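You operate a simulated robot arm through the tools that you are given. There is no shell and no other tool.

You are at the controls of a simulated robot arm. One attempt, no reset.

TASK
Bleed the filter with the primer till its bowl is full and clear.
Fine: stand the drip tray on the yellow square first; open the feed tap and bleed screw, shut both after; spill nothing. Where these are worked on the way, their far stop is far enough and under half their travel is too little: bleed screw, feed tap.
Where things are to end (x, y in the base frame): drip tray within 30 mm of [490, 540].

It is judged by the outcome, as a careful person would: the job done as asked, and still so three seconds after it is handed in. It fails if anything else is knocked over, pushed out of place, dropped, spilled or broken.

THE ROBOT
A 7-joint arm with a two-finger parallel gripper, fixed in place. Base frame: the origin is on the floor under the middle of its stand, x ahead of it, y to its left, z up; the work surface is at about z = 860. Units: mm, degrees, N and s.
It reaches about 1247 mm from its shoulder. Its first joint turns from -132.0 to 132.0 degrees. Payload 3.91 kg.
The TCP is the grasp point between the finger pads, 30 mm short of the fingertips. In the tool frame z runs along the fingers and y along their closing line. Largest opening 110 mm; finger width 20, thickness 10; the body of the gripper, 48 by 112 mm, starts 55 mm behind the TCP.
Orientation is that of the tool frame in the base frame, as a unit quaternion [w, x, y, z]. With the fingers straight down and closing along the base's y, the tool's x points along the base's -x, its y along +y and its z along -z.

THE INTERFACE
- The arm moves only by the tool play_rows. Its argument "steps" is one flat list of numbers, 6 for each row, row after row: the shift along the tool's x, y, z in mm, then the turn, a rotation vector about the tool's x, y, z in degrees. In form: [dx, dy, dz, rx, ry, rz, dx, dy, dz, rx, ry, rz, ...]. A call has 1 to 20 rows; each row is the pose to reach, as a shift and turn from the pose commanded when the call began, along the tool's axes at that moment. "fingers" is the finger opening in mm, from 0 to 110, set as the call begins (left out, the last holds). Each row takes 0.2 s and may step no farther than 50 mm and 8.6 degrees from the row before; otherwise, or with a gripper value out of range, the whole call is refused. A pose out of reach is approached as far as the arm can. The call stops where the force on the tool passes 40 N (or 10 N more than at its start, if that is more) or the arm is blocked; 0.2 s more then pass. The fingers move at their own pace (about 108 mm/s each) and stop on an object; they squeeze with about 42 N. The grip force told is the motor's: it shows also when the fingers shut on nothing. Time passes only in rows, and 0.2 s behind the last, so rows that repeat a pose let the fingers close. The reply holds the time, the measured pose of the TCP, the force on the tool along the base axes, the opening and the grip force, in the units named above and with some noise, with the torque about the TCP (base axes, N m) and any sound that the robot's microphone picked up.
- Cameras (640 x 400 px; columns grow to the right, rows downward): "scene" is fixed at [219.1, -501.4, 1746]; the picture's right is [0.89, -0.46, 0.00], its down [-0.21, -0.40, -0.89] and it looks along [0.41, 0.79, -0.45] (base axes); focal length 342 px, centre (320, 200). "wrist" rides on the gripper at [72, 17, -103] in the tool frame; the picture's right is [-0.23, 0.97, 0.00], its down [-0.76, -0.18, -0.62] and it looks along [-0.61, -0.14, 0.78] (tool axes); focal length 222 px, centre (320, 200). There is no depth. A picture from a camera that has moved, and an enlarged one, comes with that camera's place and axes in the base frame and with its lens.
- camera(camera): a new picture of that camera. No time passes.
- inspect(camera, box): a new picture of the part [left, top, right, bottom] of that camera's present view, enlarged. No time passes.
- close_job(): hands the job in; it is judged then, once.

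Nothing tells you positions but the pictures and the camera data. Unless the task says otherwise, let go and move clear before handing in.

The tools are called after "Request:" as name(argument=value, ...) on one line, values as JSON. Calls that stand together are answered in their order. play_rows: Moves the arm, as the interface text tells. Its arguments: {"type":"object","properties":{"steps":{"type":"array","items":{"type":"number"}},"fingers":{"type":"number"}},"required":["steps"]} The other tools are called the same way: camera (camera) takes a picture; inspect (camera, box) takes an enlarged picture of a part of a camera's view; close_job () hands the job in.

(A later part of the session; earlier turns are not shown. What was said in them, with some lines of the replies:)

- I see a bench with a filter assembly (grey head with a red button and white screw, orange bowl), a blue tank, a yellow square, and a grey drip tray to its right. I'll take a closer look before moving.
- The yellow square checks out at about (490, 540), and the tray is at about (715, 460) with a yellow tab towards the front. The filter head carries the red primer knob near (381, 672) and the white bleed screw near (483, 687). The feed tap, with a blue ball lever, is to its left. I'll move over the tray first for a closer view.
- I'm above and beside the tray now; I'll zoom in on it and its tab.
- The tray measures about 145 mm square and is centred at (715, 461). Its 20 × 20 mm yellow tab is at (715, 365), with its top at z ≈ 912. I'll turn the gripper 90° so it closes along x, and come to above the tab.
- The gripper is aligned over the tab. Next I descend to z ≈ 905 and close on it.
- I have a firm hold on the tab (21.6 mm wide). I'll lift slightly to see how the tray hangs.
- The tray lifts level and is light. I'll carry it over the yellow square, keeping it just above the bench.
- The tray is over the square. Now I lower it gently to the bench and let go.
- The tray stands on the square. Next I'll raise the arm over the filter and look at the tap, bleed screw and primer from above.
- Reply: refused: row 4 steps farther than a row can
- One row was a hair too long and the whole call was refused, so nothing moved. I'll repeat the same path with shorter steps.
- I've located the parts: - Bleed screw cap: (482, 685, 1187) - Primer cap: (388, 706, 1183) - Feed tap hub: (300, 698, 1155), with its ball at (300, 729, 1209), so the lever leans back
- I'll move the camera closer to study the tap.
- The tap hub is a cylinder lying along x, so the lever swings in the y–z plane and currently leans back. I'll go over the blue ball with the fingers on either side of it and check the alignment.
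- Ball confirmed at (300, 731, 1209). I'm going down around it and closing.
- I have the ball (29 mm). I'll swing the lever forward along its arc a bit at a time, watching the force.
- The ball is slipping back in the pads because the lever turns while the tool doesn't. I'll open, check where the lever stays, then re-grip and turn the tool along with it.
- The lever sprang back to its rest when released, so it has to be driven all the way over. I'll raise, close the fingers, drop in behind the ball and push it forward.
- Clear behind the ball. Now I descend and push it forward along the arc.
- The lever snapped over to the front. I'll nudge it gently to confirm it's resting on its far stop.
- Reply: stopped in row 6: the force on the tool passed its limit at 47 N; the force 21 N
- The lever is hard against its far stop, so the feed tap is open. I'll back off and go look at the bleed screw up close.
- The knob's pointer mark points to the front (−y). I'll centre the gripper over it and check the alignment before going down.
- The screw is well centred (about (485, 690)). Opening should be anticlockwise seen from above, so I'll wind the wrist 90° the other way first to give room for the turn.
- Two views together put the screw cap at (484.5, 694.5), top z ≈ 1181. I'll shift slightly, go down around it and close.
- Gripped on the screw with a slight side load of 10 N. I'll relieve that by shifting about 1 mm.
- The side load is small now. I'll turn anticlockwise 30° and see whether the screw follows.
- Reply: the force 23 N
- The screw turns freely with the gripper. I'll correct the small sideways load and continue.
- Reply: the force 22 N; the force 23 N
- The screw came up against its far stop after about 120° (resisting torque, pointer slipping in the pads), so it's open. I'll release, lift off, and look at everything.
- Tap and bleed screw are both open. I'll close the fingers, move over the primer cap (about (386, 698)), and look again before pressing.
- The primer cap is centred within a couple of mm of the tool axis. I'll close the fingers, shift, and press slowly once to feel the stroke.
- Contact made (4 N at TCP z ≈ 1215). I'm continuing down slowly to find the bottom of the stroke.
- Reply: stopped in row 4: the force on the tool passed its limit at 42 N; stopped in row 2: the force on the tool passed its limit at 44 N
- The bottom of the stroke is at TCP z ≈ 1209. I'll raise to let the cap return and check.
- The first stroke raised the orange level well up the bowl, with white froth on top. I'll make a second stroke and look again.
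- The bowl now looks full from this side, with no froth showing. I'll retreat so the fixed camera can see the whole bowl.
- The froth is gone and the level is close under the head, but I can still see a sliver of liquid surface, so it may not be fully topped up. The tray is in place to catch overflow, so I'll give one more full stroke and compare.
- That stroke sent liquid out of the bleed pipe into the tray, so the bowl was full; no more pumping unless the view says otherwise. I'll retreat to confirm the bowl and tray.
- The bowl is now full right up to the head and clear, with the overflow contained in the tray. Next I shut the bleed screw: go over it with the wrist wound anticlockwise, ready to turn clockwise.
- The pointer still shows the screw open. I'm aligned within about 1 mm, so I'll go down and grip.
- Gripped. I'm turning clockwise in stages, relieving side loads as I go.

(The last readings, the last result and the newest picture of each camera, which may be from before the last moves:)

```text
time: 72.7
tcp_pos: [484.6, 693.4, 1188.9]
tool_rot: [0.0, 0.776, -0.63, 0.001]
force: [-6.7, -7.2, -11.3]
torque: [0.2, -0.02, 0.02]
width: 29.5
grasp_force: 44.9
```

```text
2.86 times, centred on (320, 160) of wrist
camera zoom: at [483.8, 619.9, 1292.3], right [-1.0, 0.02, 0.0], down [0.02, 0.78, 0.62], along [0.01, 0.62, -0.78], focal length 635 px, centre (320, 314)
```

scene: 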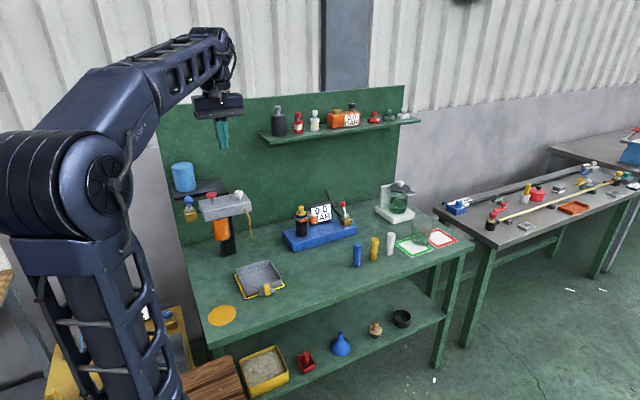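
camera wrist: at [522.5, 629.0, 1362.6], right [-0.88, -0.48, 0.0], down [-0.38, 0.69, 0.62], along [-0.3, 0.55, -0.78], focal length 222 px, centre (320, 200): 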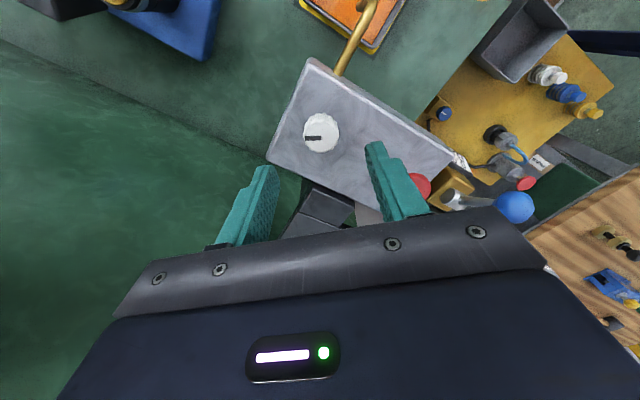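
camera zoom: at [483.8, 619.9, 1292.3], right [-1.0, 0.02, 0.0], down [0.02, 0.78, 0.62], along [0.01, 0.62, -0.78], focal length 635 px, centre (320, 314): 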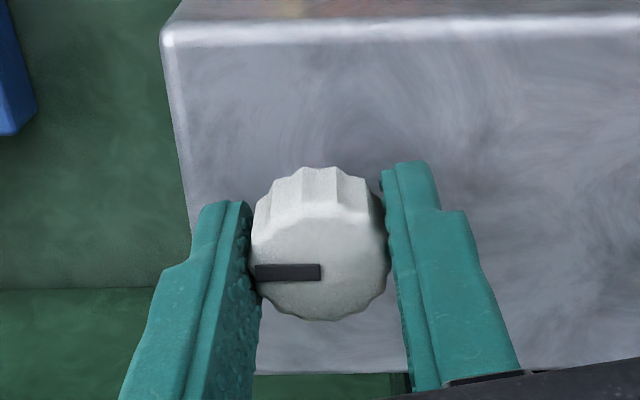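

Request:
play_rows(steps=[0.25, 0.4, 0.5, 0, 0, 0, 0.25, 0.4, 0.5, 0, 0, 6, 0.25, 0.4, 0.5, 0, 0, 12, 0.25, 0.4, 0.5, 0, 0, 18, 0.25, 0.4, 0.5, 0, 0, 24, 0.25, 0.4, 0.5, 0, 0, 30, 0.25, 0.4, 0.5, 0, 0, 30])

Request:
inspect(camera="wrist", box=[230, 90, 410, 230])

```text
time: 74.3
tcp_pos: [484.8, 693.2, 1188.6]
tool_rot: [0.001, -0.586, 0.81, 0.0]
force: [-9.7, -0.9, -5.2]
torque: [-0.55, 0.62, -0.03]
width: 29.5
grasp_force: 44.8
```

```text
2.86 times, centred on (320, 160) of wrist
camera zoom: at [446.5, 630.6, 1292.2], right [-0.85, 0.52, 0.0], down [0.41, 0.67, 0.62], along [0.32, 0.53, -0.78], focal length 635 px, centre (320, 314)
```

zoom: 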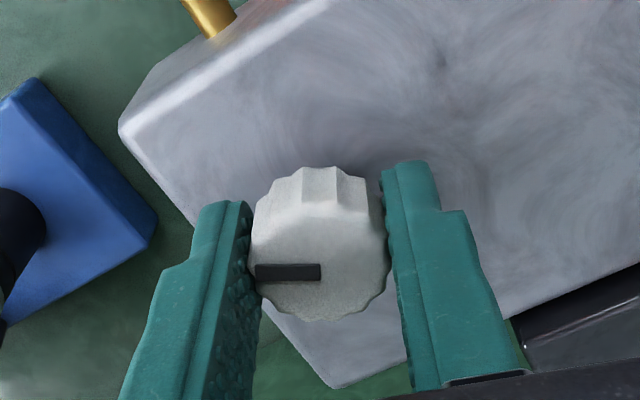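

Request:
play_rows(steps=[0.15, 0.4, 0.2, 0, 0, 0, 0.15, 0.4, 0.2, 0, 0, 6, 0.15, 0.4, 0.2, 0, 0, 12, 0.15, 0.4, 0.2, 0, 0, 18, 0.15, 0.4, 0.2, 0, 0, 24, 0.15, 0.4, 0.2, 0, 0, 30, 0.15, 0.4, 0.2, 0, 0, 30])

Request:
inspect(camera="wrist", box=[230, 90, 410, 230])

```text
time: 75.9
tcp_pos: [485.1, 694.0, 1189.2]
tool_rot: [0.0, -0.357, 0.934, 0.0]
force: [-0.4, 12.6, 10.6]
torque: [0.8, -0.21, -0.01]
width: 29.8
grasp_force: 45.2
```

```text
2.86 times, centred on (320, 160) of wrist
camera zoom: at [419.7, 658.4, 1292.0], right [-0.48, 0.88, 0.0], down [0.69, 0.38, 0.62], along [0.55, 0.3, -0.78], focal length 635 px, centre (320, 314)
```

zoom: 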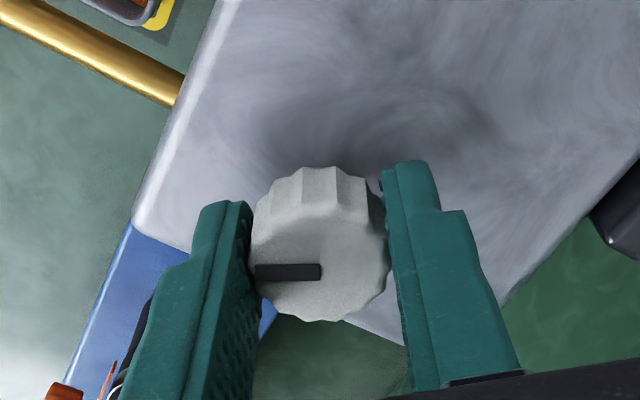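

Request:
play_rows(steps=[-0.3, 0.3, -0.4, 0, 0, 0, -0.3, 0.3, -0.4, 0, 0, 6, -0.3, 0.3, -0.4, 0, 0, 12, -0.3, 0.3, -0.4, 0, 0, 18, -0.3, 0.3, -0.4, 0, 0, 24, -0.3, 0.3, -0.4, 0, 0, 30, -0.3, 0.3, -0.4, 0, 0, 36, -0.3, 0.3, -0.4, 0, 0, 36])

Request:
inspect(camera="wrist", box=[230, 90, 410, 230])

```text
time: 77.7
tcp_pos: [484.2, 695.2, 1189.0]
tool_rot: [0.001, -0.051, 0.999, -0.001]
force: [-6.5, 5.4, 7.0]
torque: [0.38, -0.22, 0.16]
width: 29.8
grasp_force: 45.5
```

```text
2.86 times, centred on (320, 160) of wrist
camera zoom: at [410.9, 703.9, 1292.3], right [0.13, 0.99, 0.0], down [0.78, -0.1, 0.62], along [0.62, -0.08, -0.78], focal length 635 px, centre (320, 314)
```

zoom: 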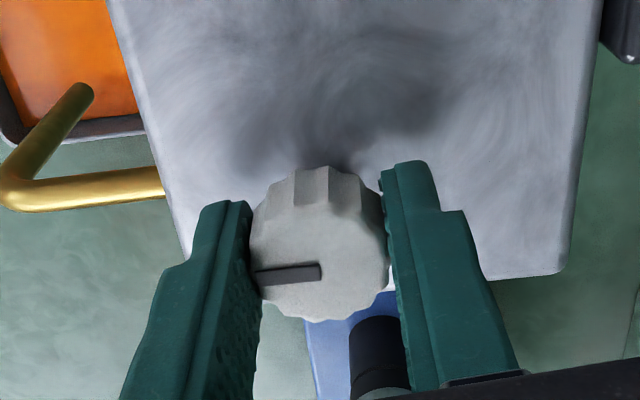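

The stop torque is showing and the pointer is back to the front. I'll add a few degrees to be sure it's seated, then release.

Request:
play_rows(steps=[0, 0, 0, 0, 0, 4, 0, 0, 0, 0, 0, 8, 0, 0, 0, 0, 0, 8])

Request:
play_rows(steps=[0, 0, 0, 0, 0, 0, 0, 0, 0, 0, 0, 0], fingers=60)

Request:
play_rows(steps=[0, 0, -30, 0, 0, 0, 0, 0, -65, 0, 0, 0, 0, 0, -65, 0, 0, 0])

Request:
camera(camera="wrist")

Request:
inspect(camera="wrist", box=[250, 90, 390, 190])

```text
time: 78.5
tcp_pos: [485.5, 696.0, 1188.3]
tool_rot: [-0.001, 0.018, 1.0, 0.0]
force: [-2.7, 3.9, 6.6]
torque: [0.1, 0.05, 0.67]
width: 29.1
grasp_force: 44.7
```

```text
time: 79.1
tcp_pos: [484.9, 694.6, 1189.4]
tool_rot: [0.0, 0.019, 1.0, -0.001]
force: [0.1, 0.5, 0.3]
torque: [-0.04, 0.02, 0.0]
width: 60.0
grasp_force: 0.1
```

```text
time: 79.9
tcp_pos: [486.0, 694.8, 1255.2]
tool_rot: [0.0, 0.019, 1.0, 0.0]
force: [0.4, 0.1, -0.3]
torque: [0.01, 0.0, -0.01]
width: 59.9
grasp_force: 0.1
```

```text
taken
camera wrist: at [412.9, 713.9, 1357.7], right [0.26, 0.96, 0.0], down [0.75, -0.2, 0.62], along [0.6, -0.16, -0.78], focal length 222 px, centre (320, 200)
```

wrist: 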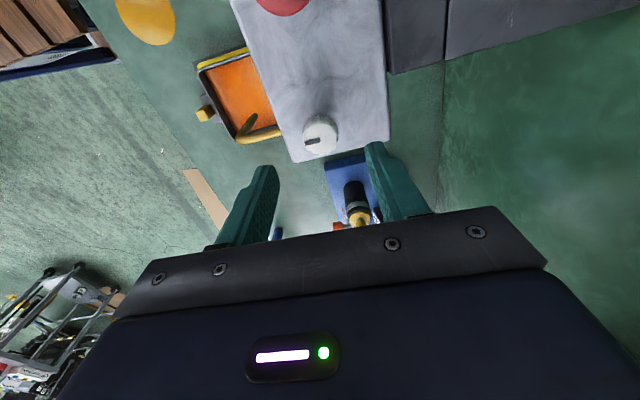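

```text
4.00 times, centred on (320, 140) of wrist
camera zoom: at [412.9, 713.9, 1357.7], right [0.26, 0.96, 0.0], down [0.75, -0.2, 0.62], along [0.6, -0.16, -0.78], focal length 888 px, centre (320, 440)
```

zoom: 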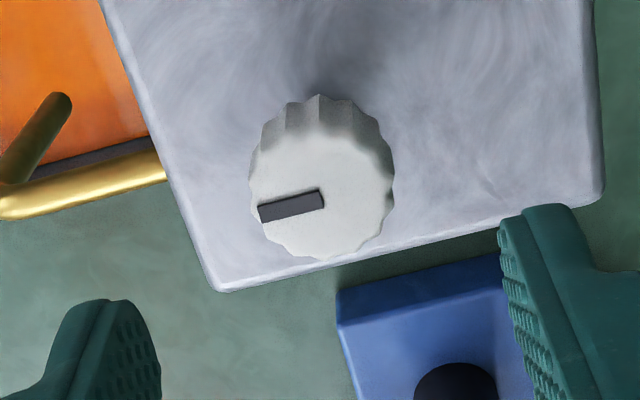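

The bleed screw is shut (pointer back at −y). Now the feed tap: I'll close the fingers and move in front of its ball, ready to push the lever back.

Request:
play_rows(steps=[36.7, -15.4, -12, 0, 0, -2.2, 73.3, -30.8, -24, 0, 0, -2.2, 110, -46.2, -36, 0, 0, -2.2, 146.6, -61.6, -45, 0, 0, -2.2, 183.3, -77, -45, 0, 0, -2.2, 183.3, -77, -45, 0, 0, -2.2], fingers=0)

Request:
camera(camera="wrist")

Request:
inspect(camera="wrist", box=[250, 60, 430, 200])

```text
time: 81.3
tcp_pos: [299.1, 625.4, 1299.8]
tool_rot: [0.0, -0.001, 1.0, -0.001]
force: [-0.2, -0.6, 0.2]
torque: [-0.03, 0.02, -0.02]
width: 0.0
grasp_force: 37.5
```

```text
taken
camera wrist: at [226.7, 640.9, 1402.7], right [0.23, 0.97, 0.0], down [0.76, -0.18, 0.62], along [0.61, -0.14, -0.78], focal length 222 px, centre (320, 200)
```

wrist: 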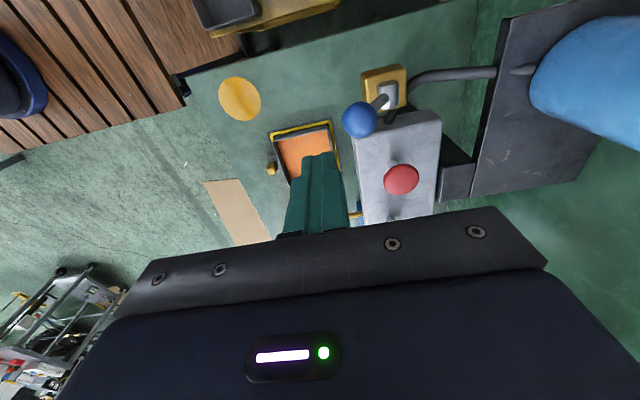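

```text
2.86 times, centred on (340, 130) of wrist
camera zoom: at [226.7, 640.9, 1402.7], right [0.23, 0.97, 0.0], down [0.76, -0.18, 0.62], along [0.61, -0.14, -0.78], focal length 635 px, centre (263, 400)
```

zoom: 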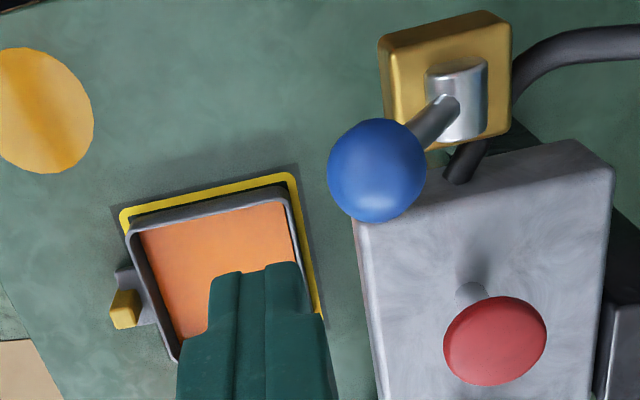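

The ball is at (300, 659, 1206), leaning forward. I'll drop in front of it and push it back over centre.

Request:
play_rows(steps=[0, -2, 30, 0, 0, 0, 0, -4, 60, 0, 0, 0, 0, -4, 82, 0, 0, 0, 0, -4, 82, 0, 0, 0])

Request:
play_rows(steps=[0, 7, -1, 0, 0, 0, 0, 13, -1, 0, 0, 0, 0, 18, -4, 0, 0, 0, 0, 23, -6.5, 0, 0, 0, 0, 28, -8.5, 0, 0, 0, 0, 33, -10.5, 0, 0, 0, 0, 38, -11.5, 0, 0, 0, 0, 43.5, -12, 0, 0, 0, 0, 49, -12, 0, 0, 0, 0, 54.5, -12, 0, 0, 0, 0, 60, -11, 0, 0, 0, 0, 65, -10, 0, 0, 0])

Request:
camera(camera="wrist")

```text
time: 82.3
tcp_pos: [297.9, 620.9, 1216.0]
tool_rot: [0.001, -0.001, 1.0, 0.001]
force: [0.3, 0.1, -0.1]
torque: [0.04, -0.01, -0.02]
width: 0.1
grasp_force: 37.4
```

```text
time: 84.9
tcp_pos: [298.9, 684.9, 1226.2]
tool_rot: [0.001, -0.001, 1.0, 0.0]
force: [-0.2, -0.8, 0.2]
torque: [0.01, 0.01, 0.0]
width: 0.1
grasp_force: 38.1
```

```text
taken
camera wrist: at [225.8, 702.0, 1329.5], right [0.23, 0.97, 0.0], down [0.76, -0.18, 0.62], along [0.61, -0.14, -0.78], focal length 222 px, centre (320, 200)
```

wrist: 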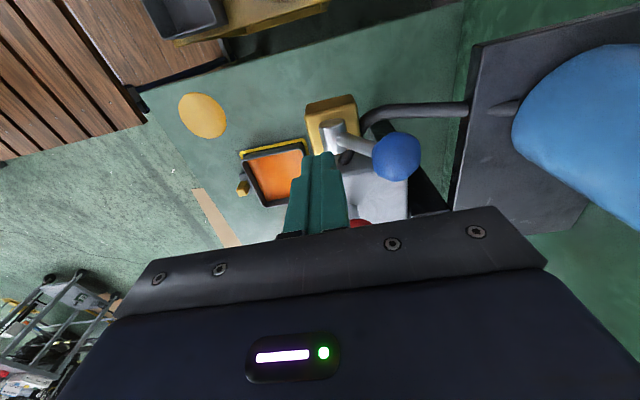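

The lever has snapped back to its original shut position. I'll nudge it lightly against the stop to be sure, then withdraw.

Request:
play_rows(steps=[0, 7, 3, 0, 0, 0, 0, 13, 6, 0, 0, 0, 0, 16, 7, 0, 0, 0, 0, 18, 7, 0, 0, 0, 0, 20, 7, 0, 0, 0, 0, 21.5, 7, 0, 0, 0])

Request:
camera(camera="wrist")

```text
time: 86.3
tcp_pos: [298.6, 707.1, 1219.1]
tool_rot: [0.0, -0.001, 1.0, -0.001]
force: [0.2, -0.2, 0.1]
torque: [0.04, -0.01, -0.03]
width: 0.0
grasp_force: 37.5
```

```text
taken
camera wrist: at [226.6, 723.7, 1322.8], right [0.23, 0.97, 0.0], down [0.76, -0.18, 0.62], along [0.61, -0.14, -0.78], focal length 222 px, centre (320, 200)
```

wrist: 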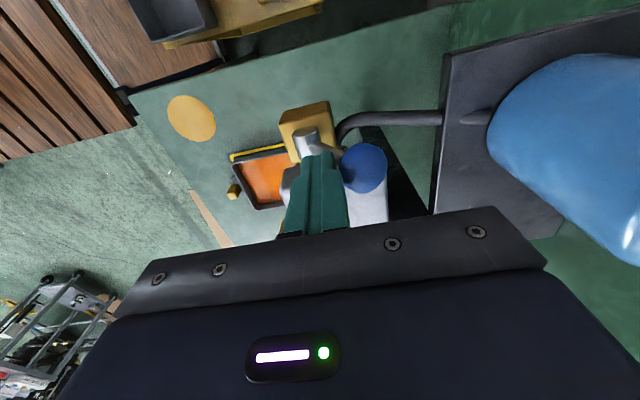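

Request:
play_rows(steps=[0, 1.5, 0, 0, 0, 0, 0, 3, 0, 0, 0, 0, 0, 4, 0, 0, 0, 0, 0, 5, 0, 0, 0, 0])

Request:
inspect(camera="wrist", box=[250, 90, 410, 210])

```text
time: 87.1
tcp_pos: [298.0, 707.7, 1220.5]
tool_rot: [0.001, 0.0, 1.0, -0.004]
force: [-1.7, -19.1, 9.0]
torque: [-0.5, 0.07, -0.01]
width: 0.0
grasp_force: 37.4
stopped in row 4: the force on the tool passed its limit at 42 N (the readings are from after the stop); the commanded pose is now the measured one
```

```text
3.33 times, centred on (330, 150) of wrist
camera zoom: at [226.7, 725.3, 1323.1], right [0.23, 0.97, -0.01], down [0.76, -0.17, 0.63], along [0.61, -0.15, -0.78], focal length 740 px, centre (287, 367)
```

zoom: 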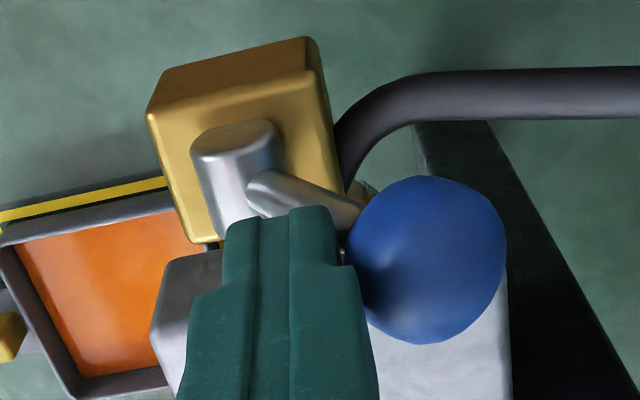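

The tap lever is hard on its shut stop. I'll back away, clear the area, and check everything.

Request:
play_rows(steps=[0, -8, 0, 0, 0, 0, 0, -14, -30, 0, 0, 0, 0, -20, -70, 0, 0, 0, 0, -40, -110, 0, 0, 0, -10, -75, -135, 0, 0, 0, -20, -110, -160, 0, 0, 0, -30, -145, -185, 0, 0, 0, -40, -180, -205, 0, 0, 0, -50, -215, -225, 0, 0, 0, -60, -250, -245, 0, 0, 0, -70, -285, -260, 0, 0, 0, -80, -320, -275, 0, 0, 0, -85, -355, -280, 0, 0, 0, -85, -355, -280, 0, 0, 0])

Request:
camera(camera="scene")

Request:
inspect(camera="scene", box=[165, 150, 275, 260])

Request:
inspect(camera="scene", box=[215, 235, 315, 315])

Request:
inspect(camera="scene", box=[200, 205, 260, 245])

```text
time: 90.1
tcp_pos: [385.1, 356.5, 1500.5]
tool_rot: [0.0, -0.002, 1.0, -0.002]
force: [0.5, 0.4, -0.8]
torque: [0.01, 0.05, 0.0]
width: 0.4
grasp_force: 38.2
```

```text
taken
```

scene: 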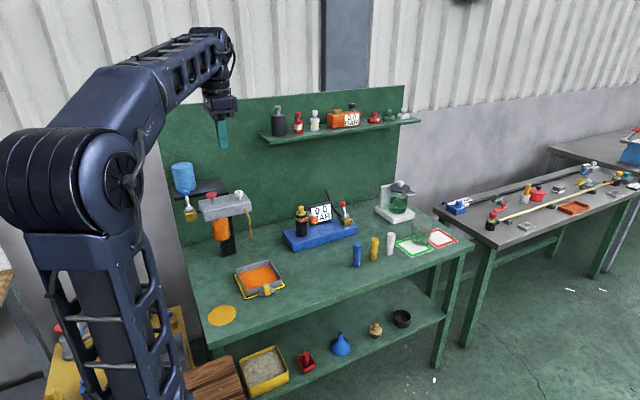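

```text
3.64 times, centred on (220, 205) of scene
camera zoom: at [219.1, -501.4, 1746.0], right [0.89, -0.46, 0.0], down [-0.21, -0.4, -0.89], along [0.41, 0.79, -0.45], focal length 1243 px, centre (684, 182)
```

zoom: 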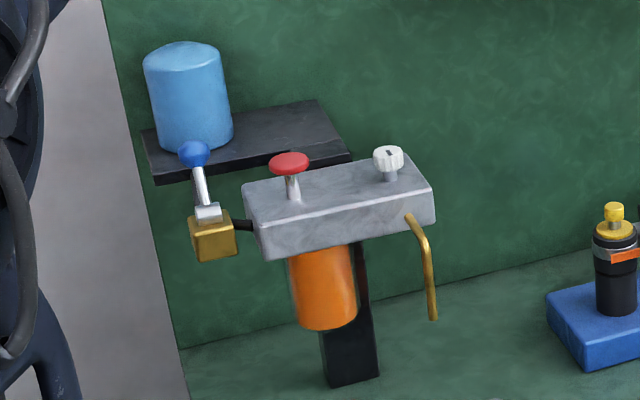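

```text
5.00 times, centred on (265, 275) of scene
camera zoom: at [219.1, -501.4, 1746.0], right [0.89, -0.46, 0.0], down [-0.21, -0.4, -0.89], along [0.41, 0.79, -0.45], focal length 1709 px, centre (595, -175)
```

zoom: 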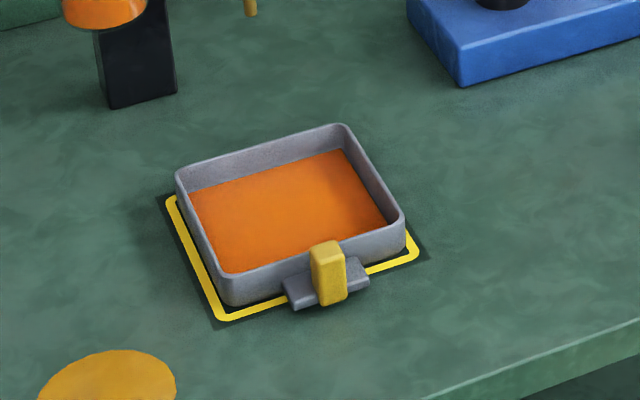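

```text
10.00 times, centred on (230, 225) of scene
camera zoom: at [219.1, -501.4, 1746.0], right [0.89, -0.46, 0.0], down [-0.21, -0.4, -0.89], along [0.41, 0.79, -0.45], focal length 3417 px, centre (1220, -50)
```

zoom: 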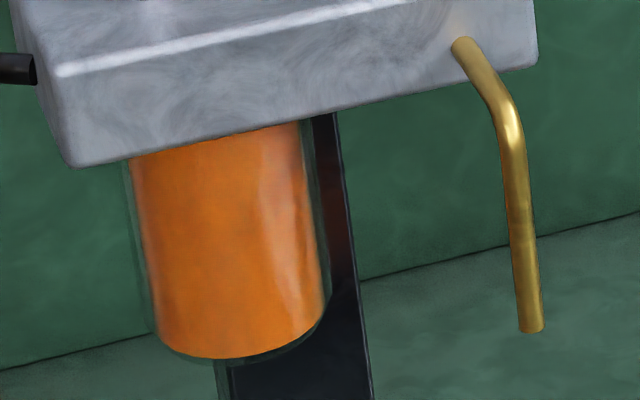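

The bowl is full to the head and clear of froth, with the bleed screw and feed tap both back in their shut positions. The tray stands on the yellow square holding all the overflow, nothing has spilled, and the arm is clear with nothing held. I'm handing the job in.

Request:
close_job()

```text
The job is handed in.
```

The filter is bled. Its bowl is full up to the head, with no froth visible, and I've handed the job in.

- **Drip tray:** it stands on the yellow square, centred at about (490, 546) by my camera measurements. That is roughly 6 mm from the target.
- **Feed tap and bleed screw:** I opened each to its far stop, then shut each against its closed stop.
- **Primer:** it took three strokes. The bowl was nearly full after two, and the third topped it up and sent the excess out of the bleed pipe.
- **Spills:** all the overflow went into the tray, and I saw none on the bench. Nothing else was moved or knocked over.

The arm is clear and holding nothing.
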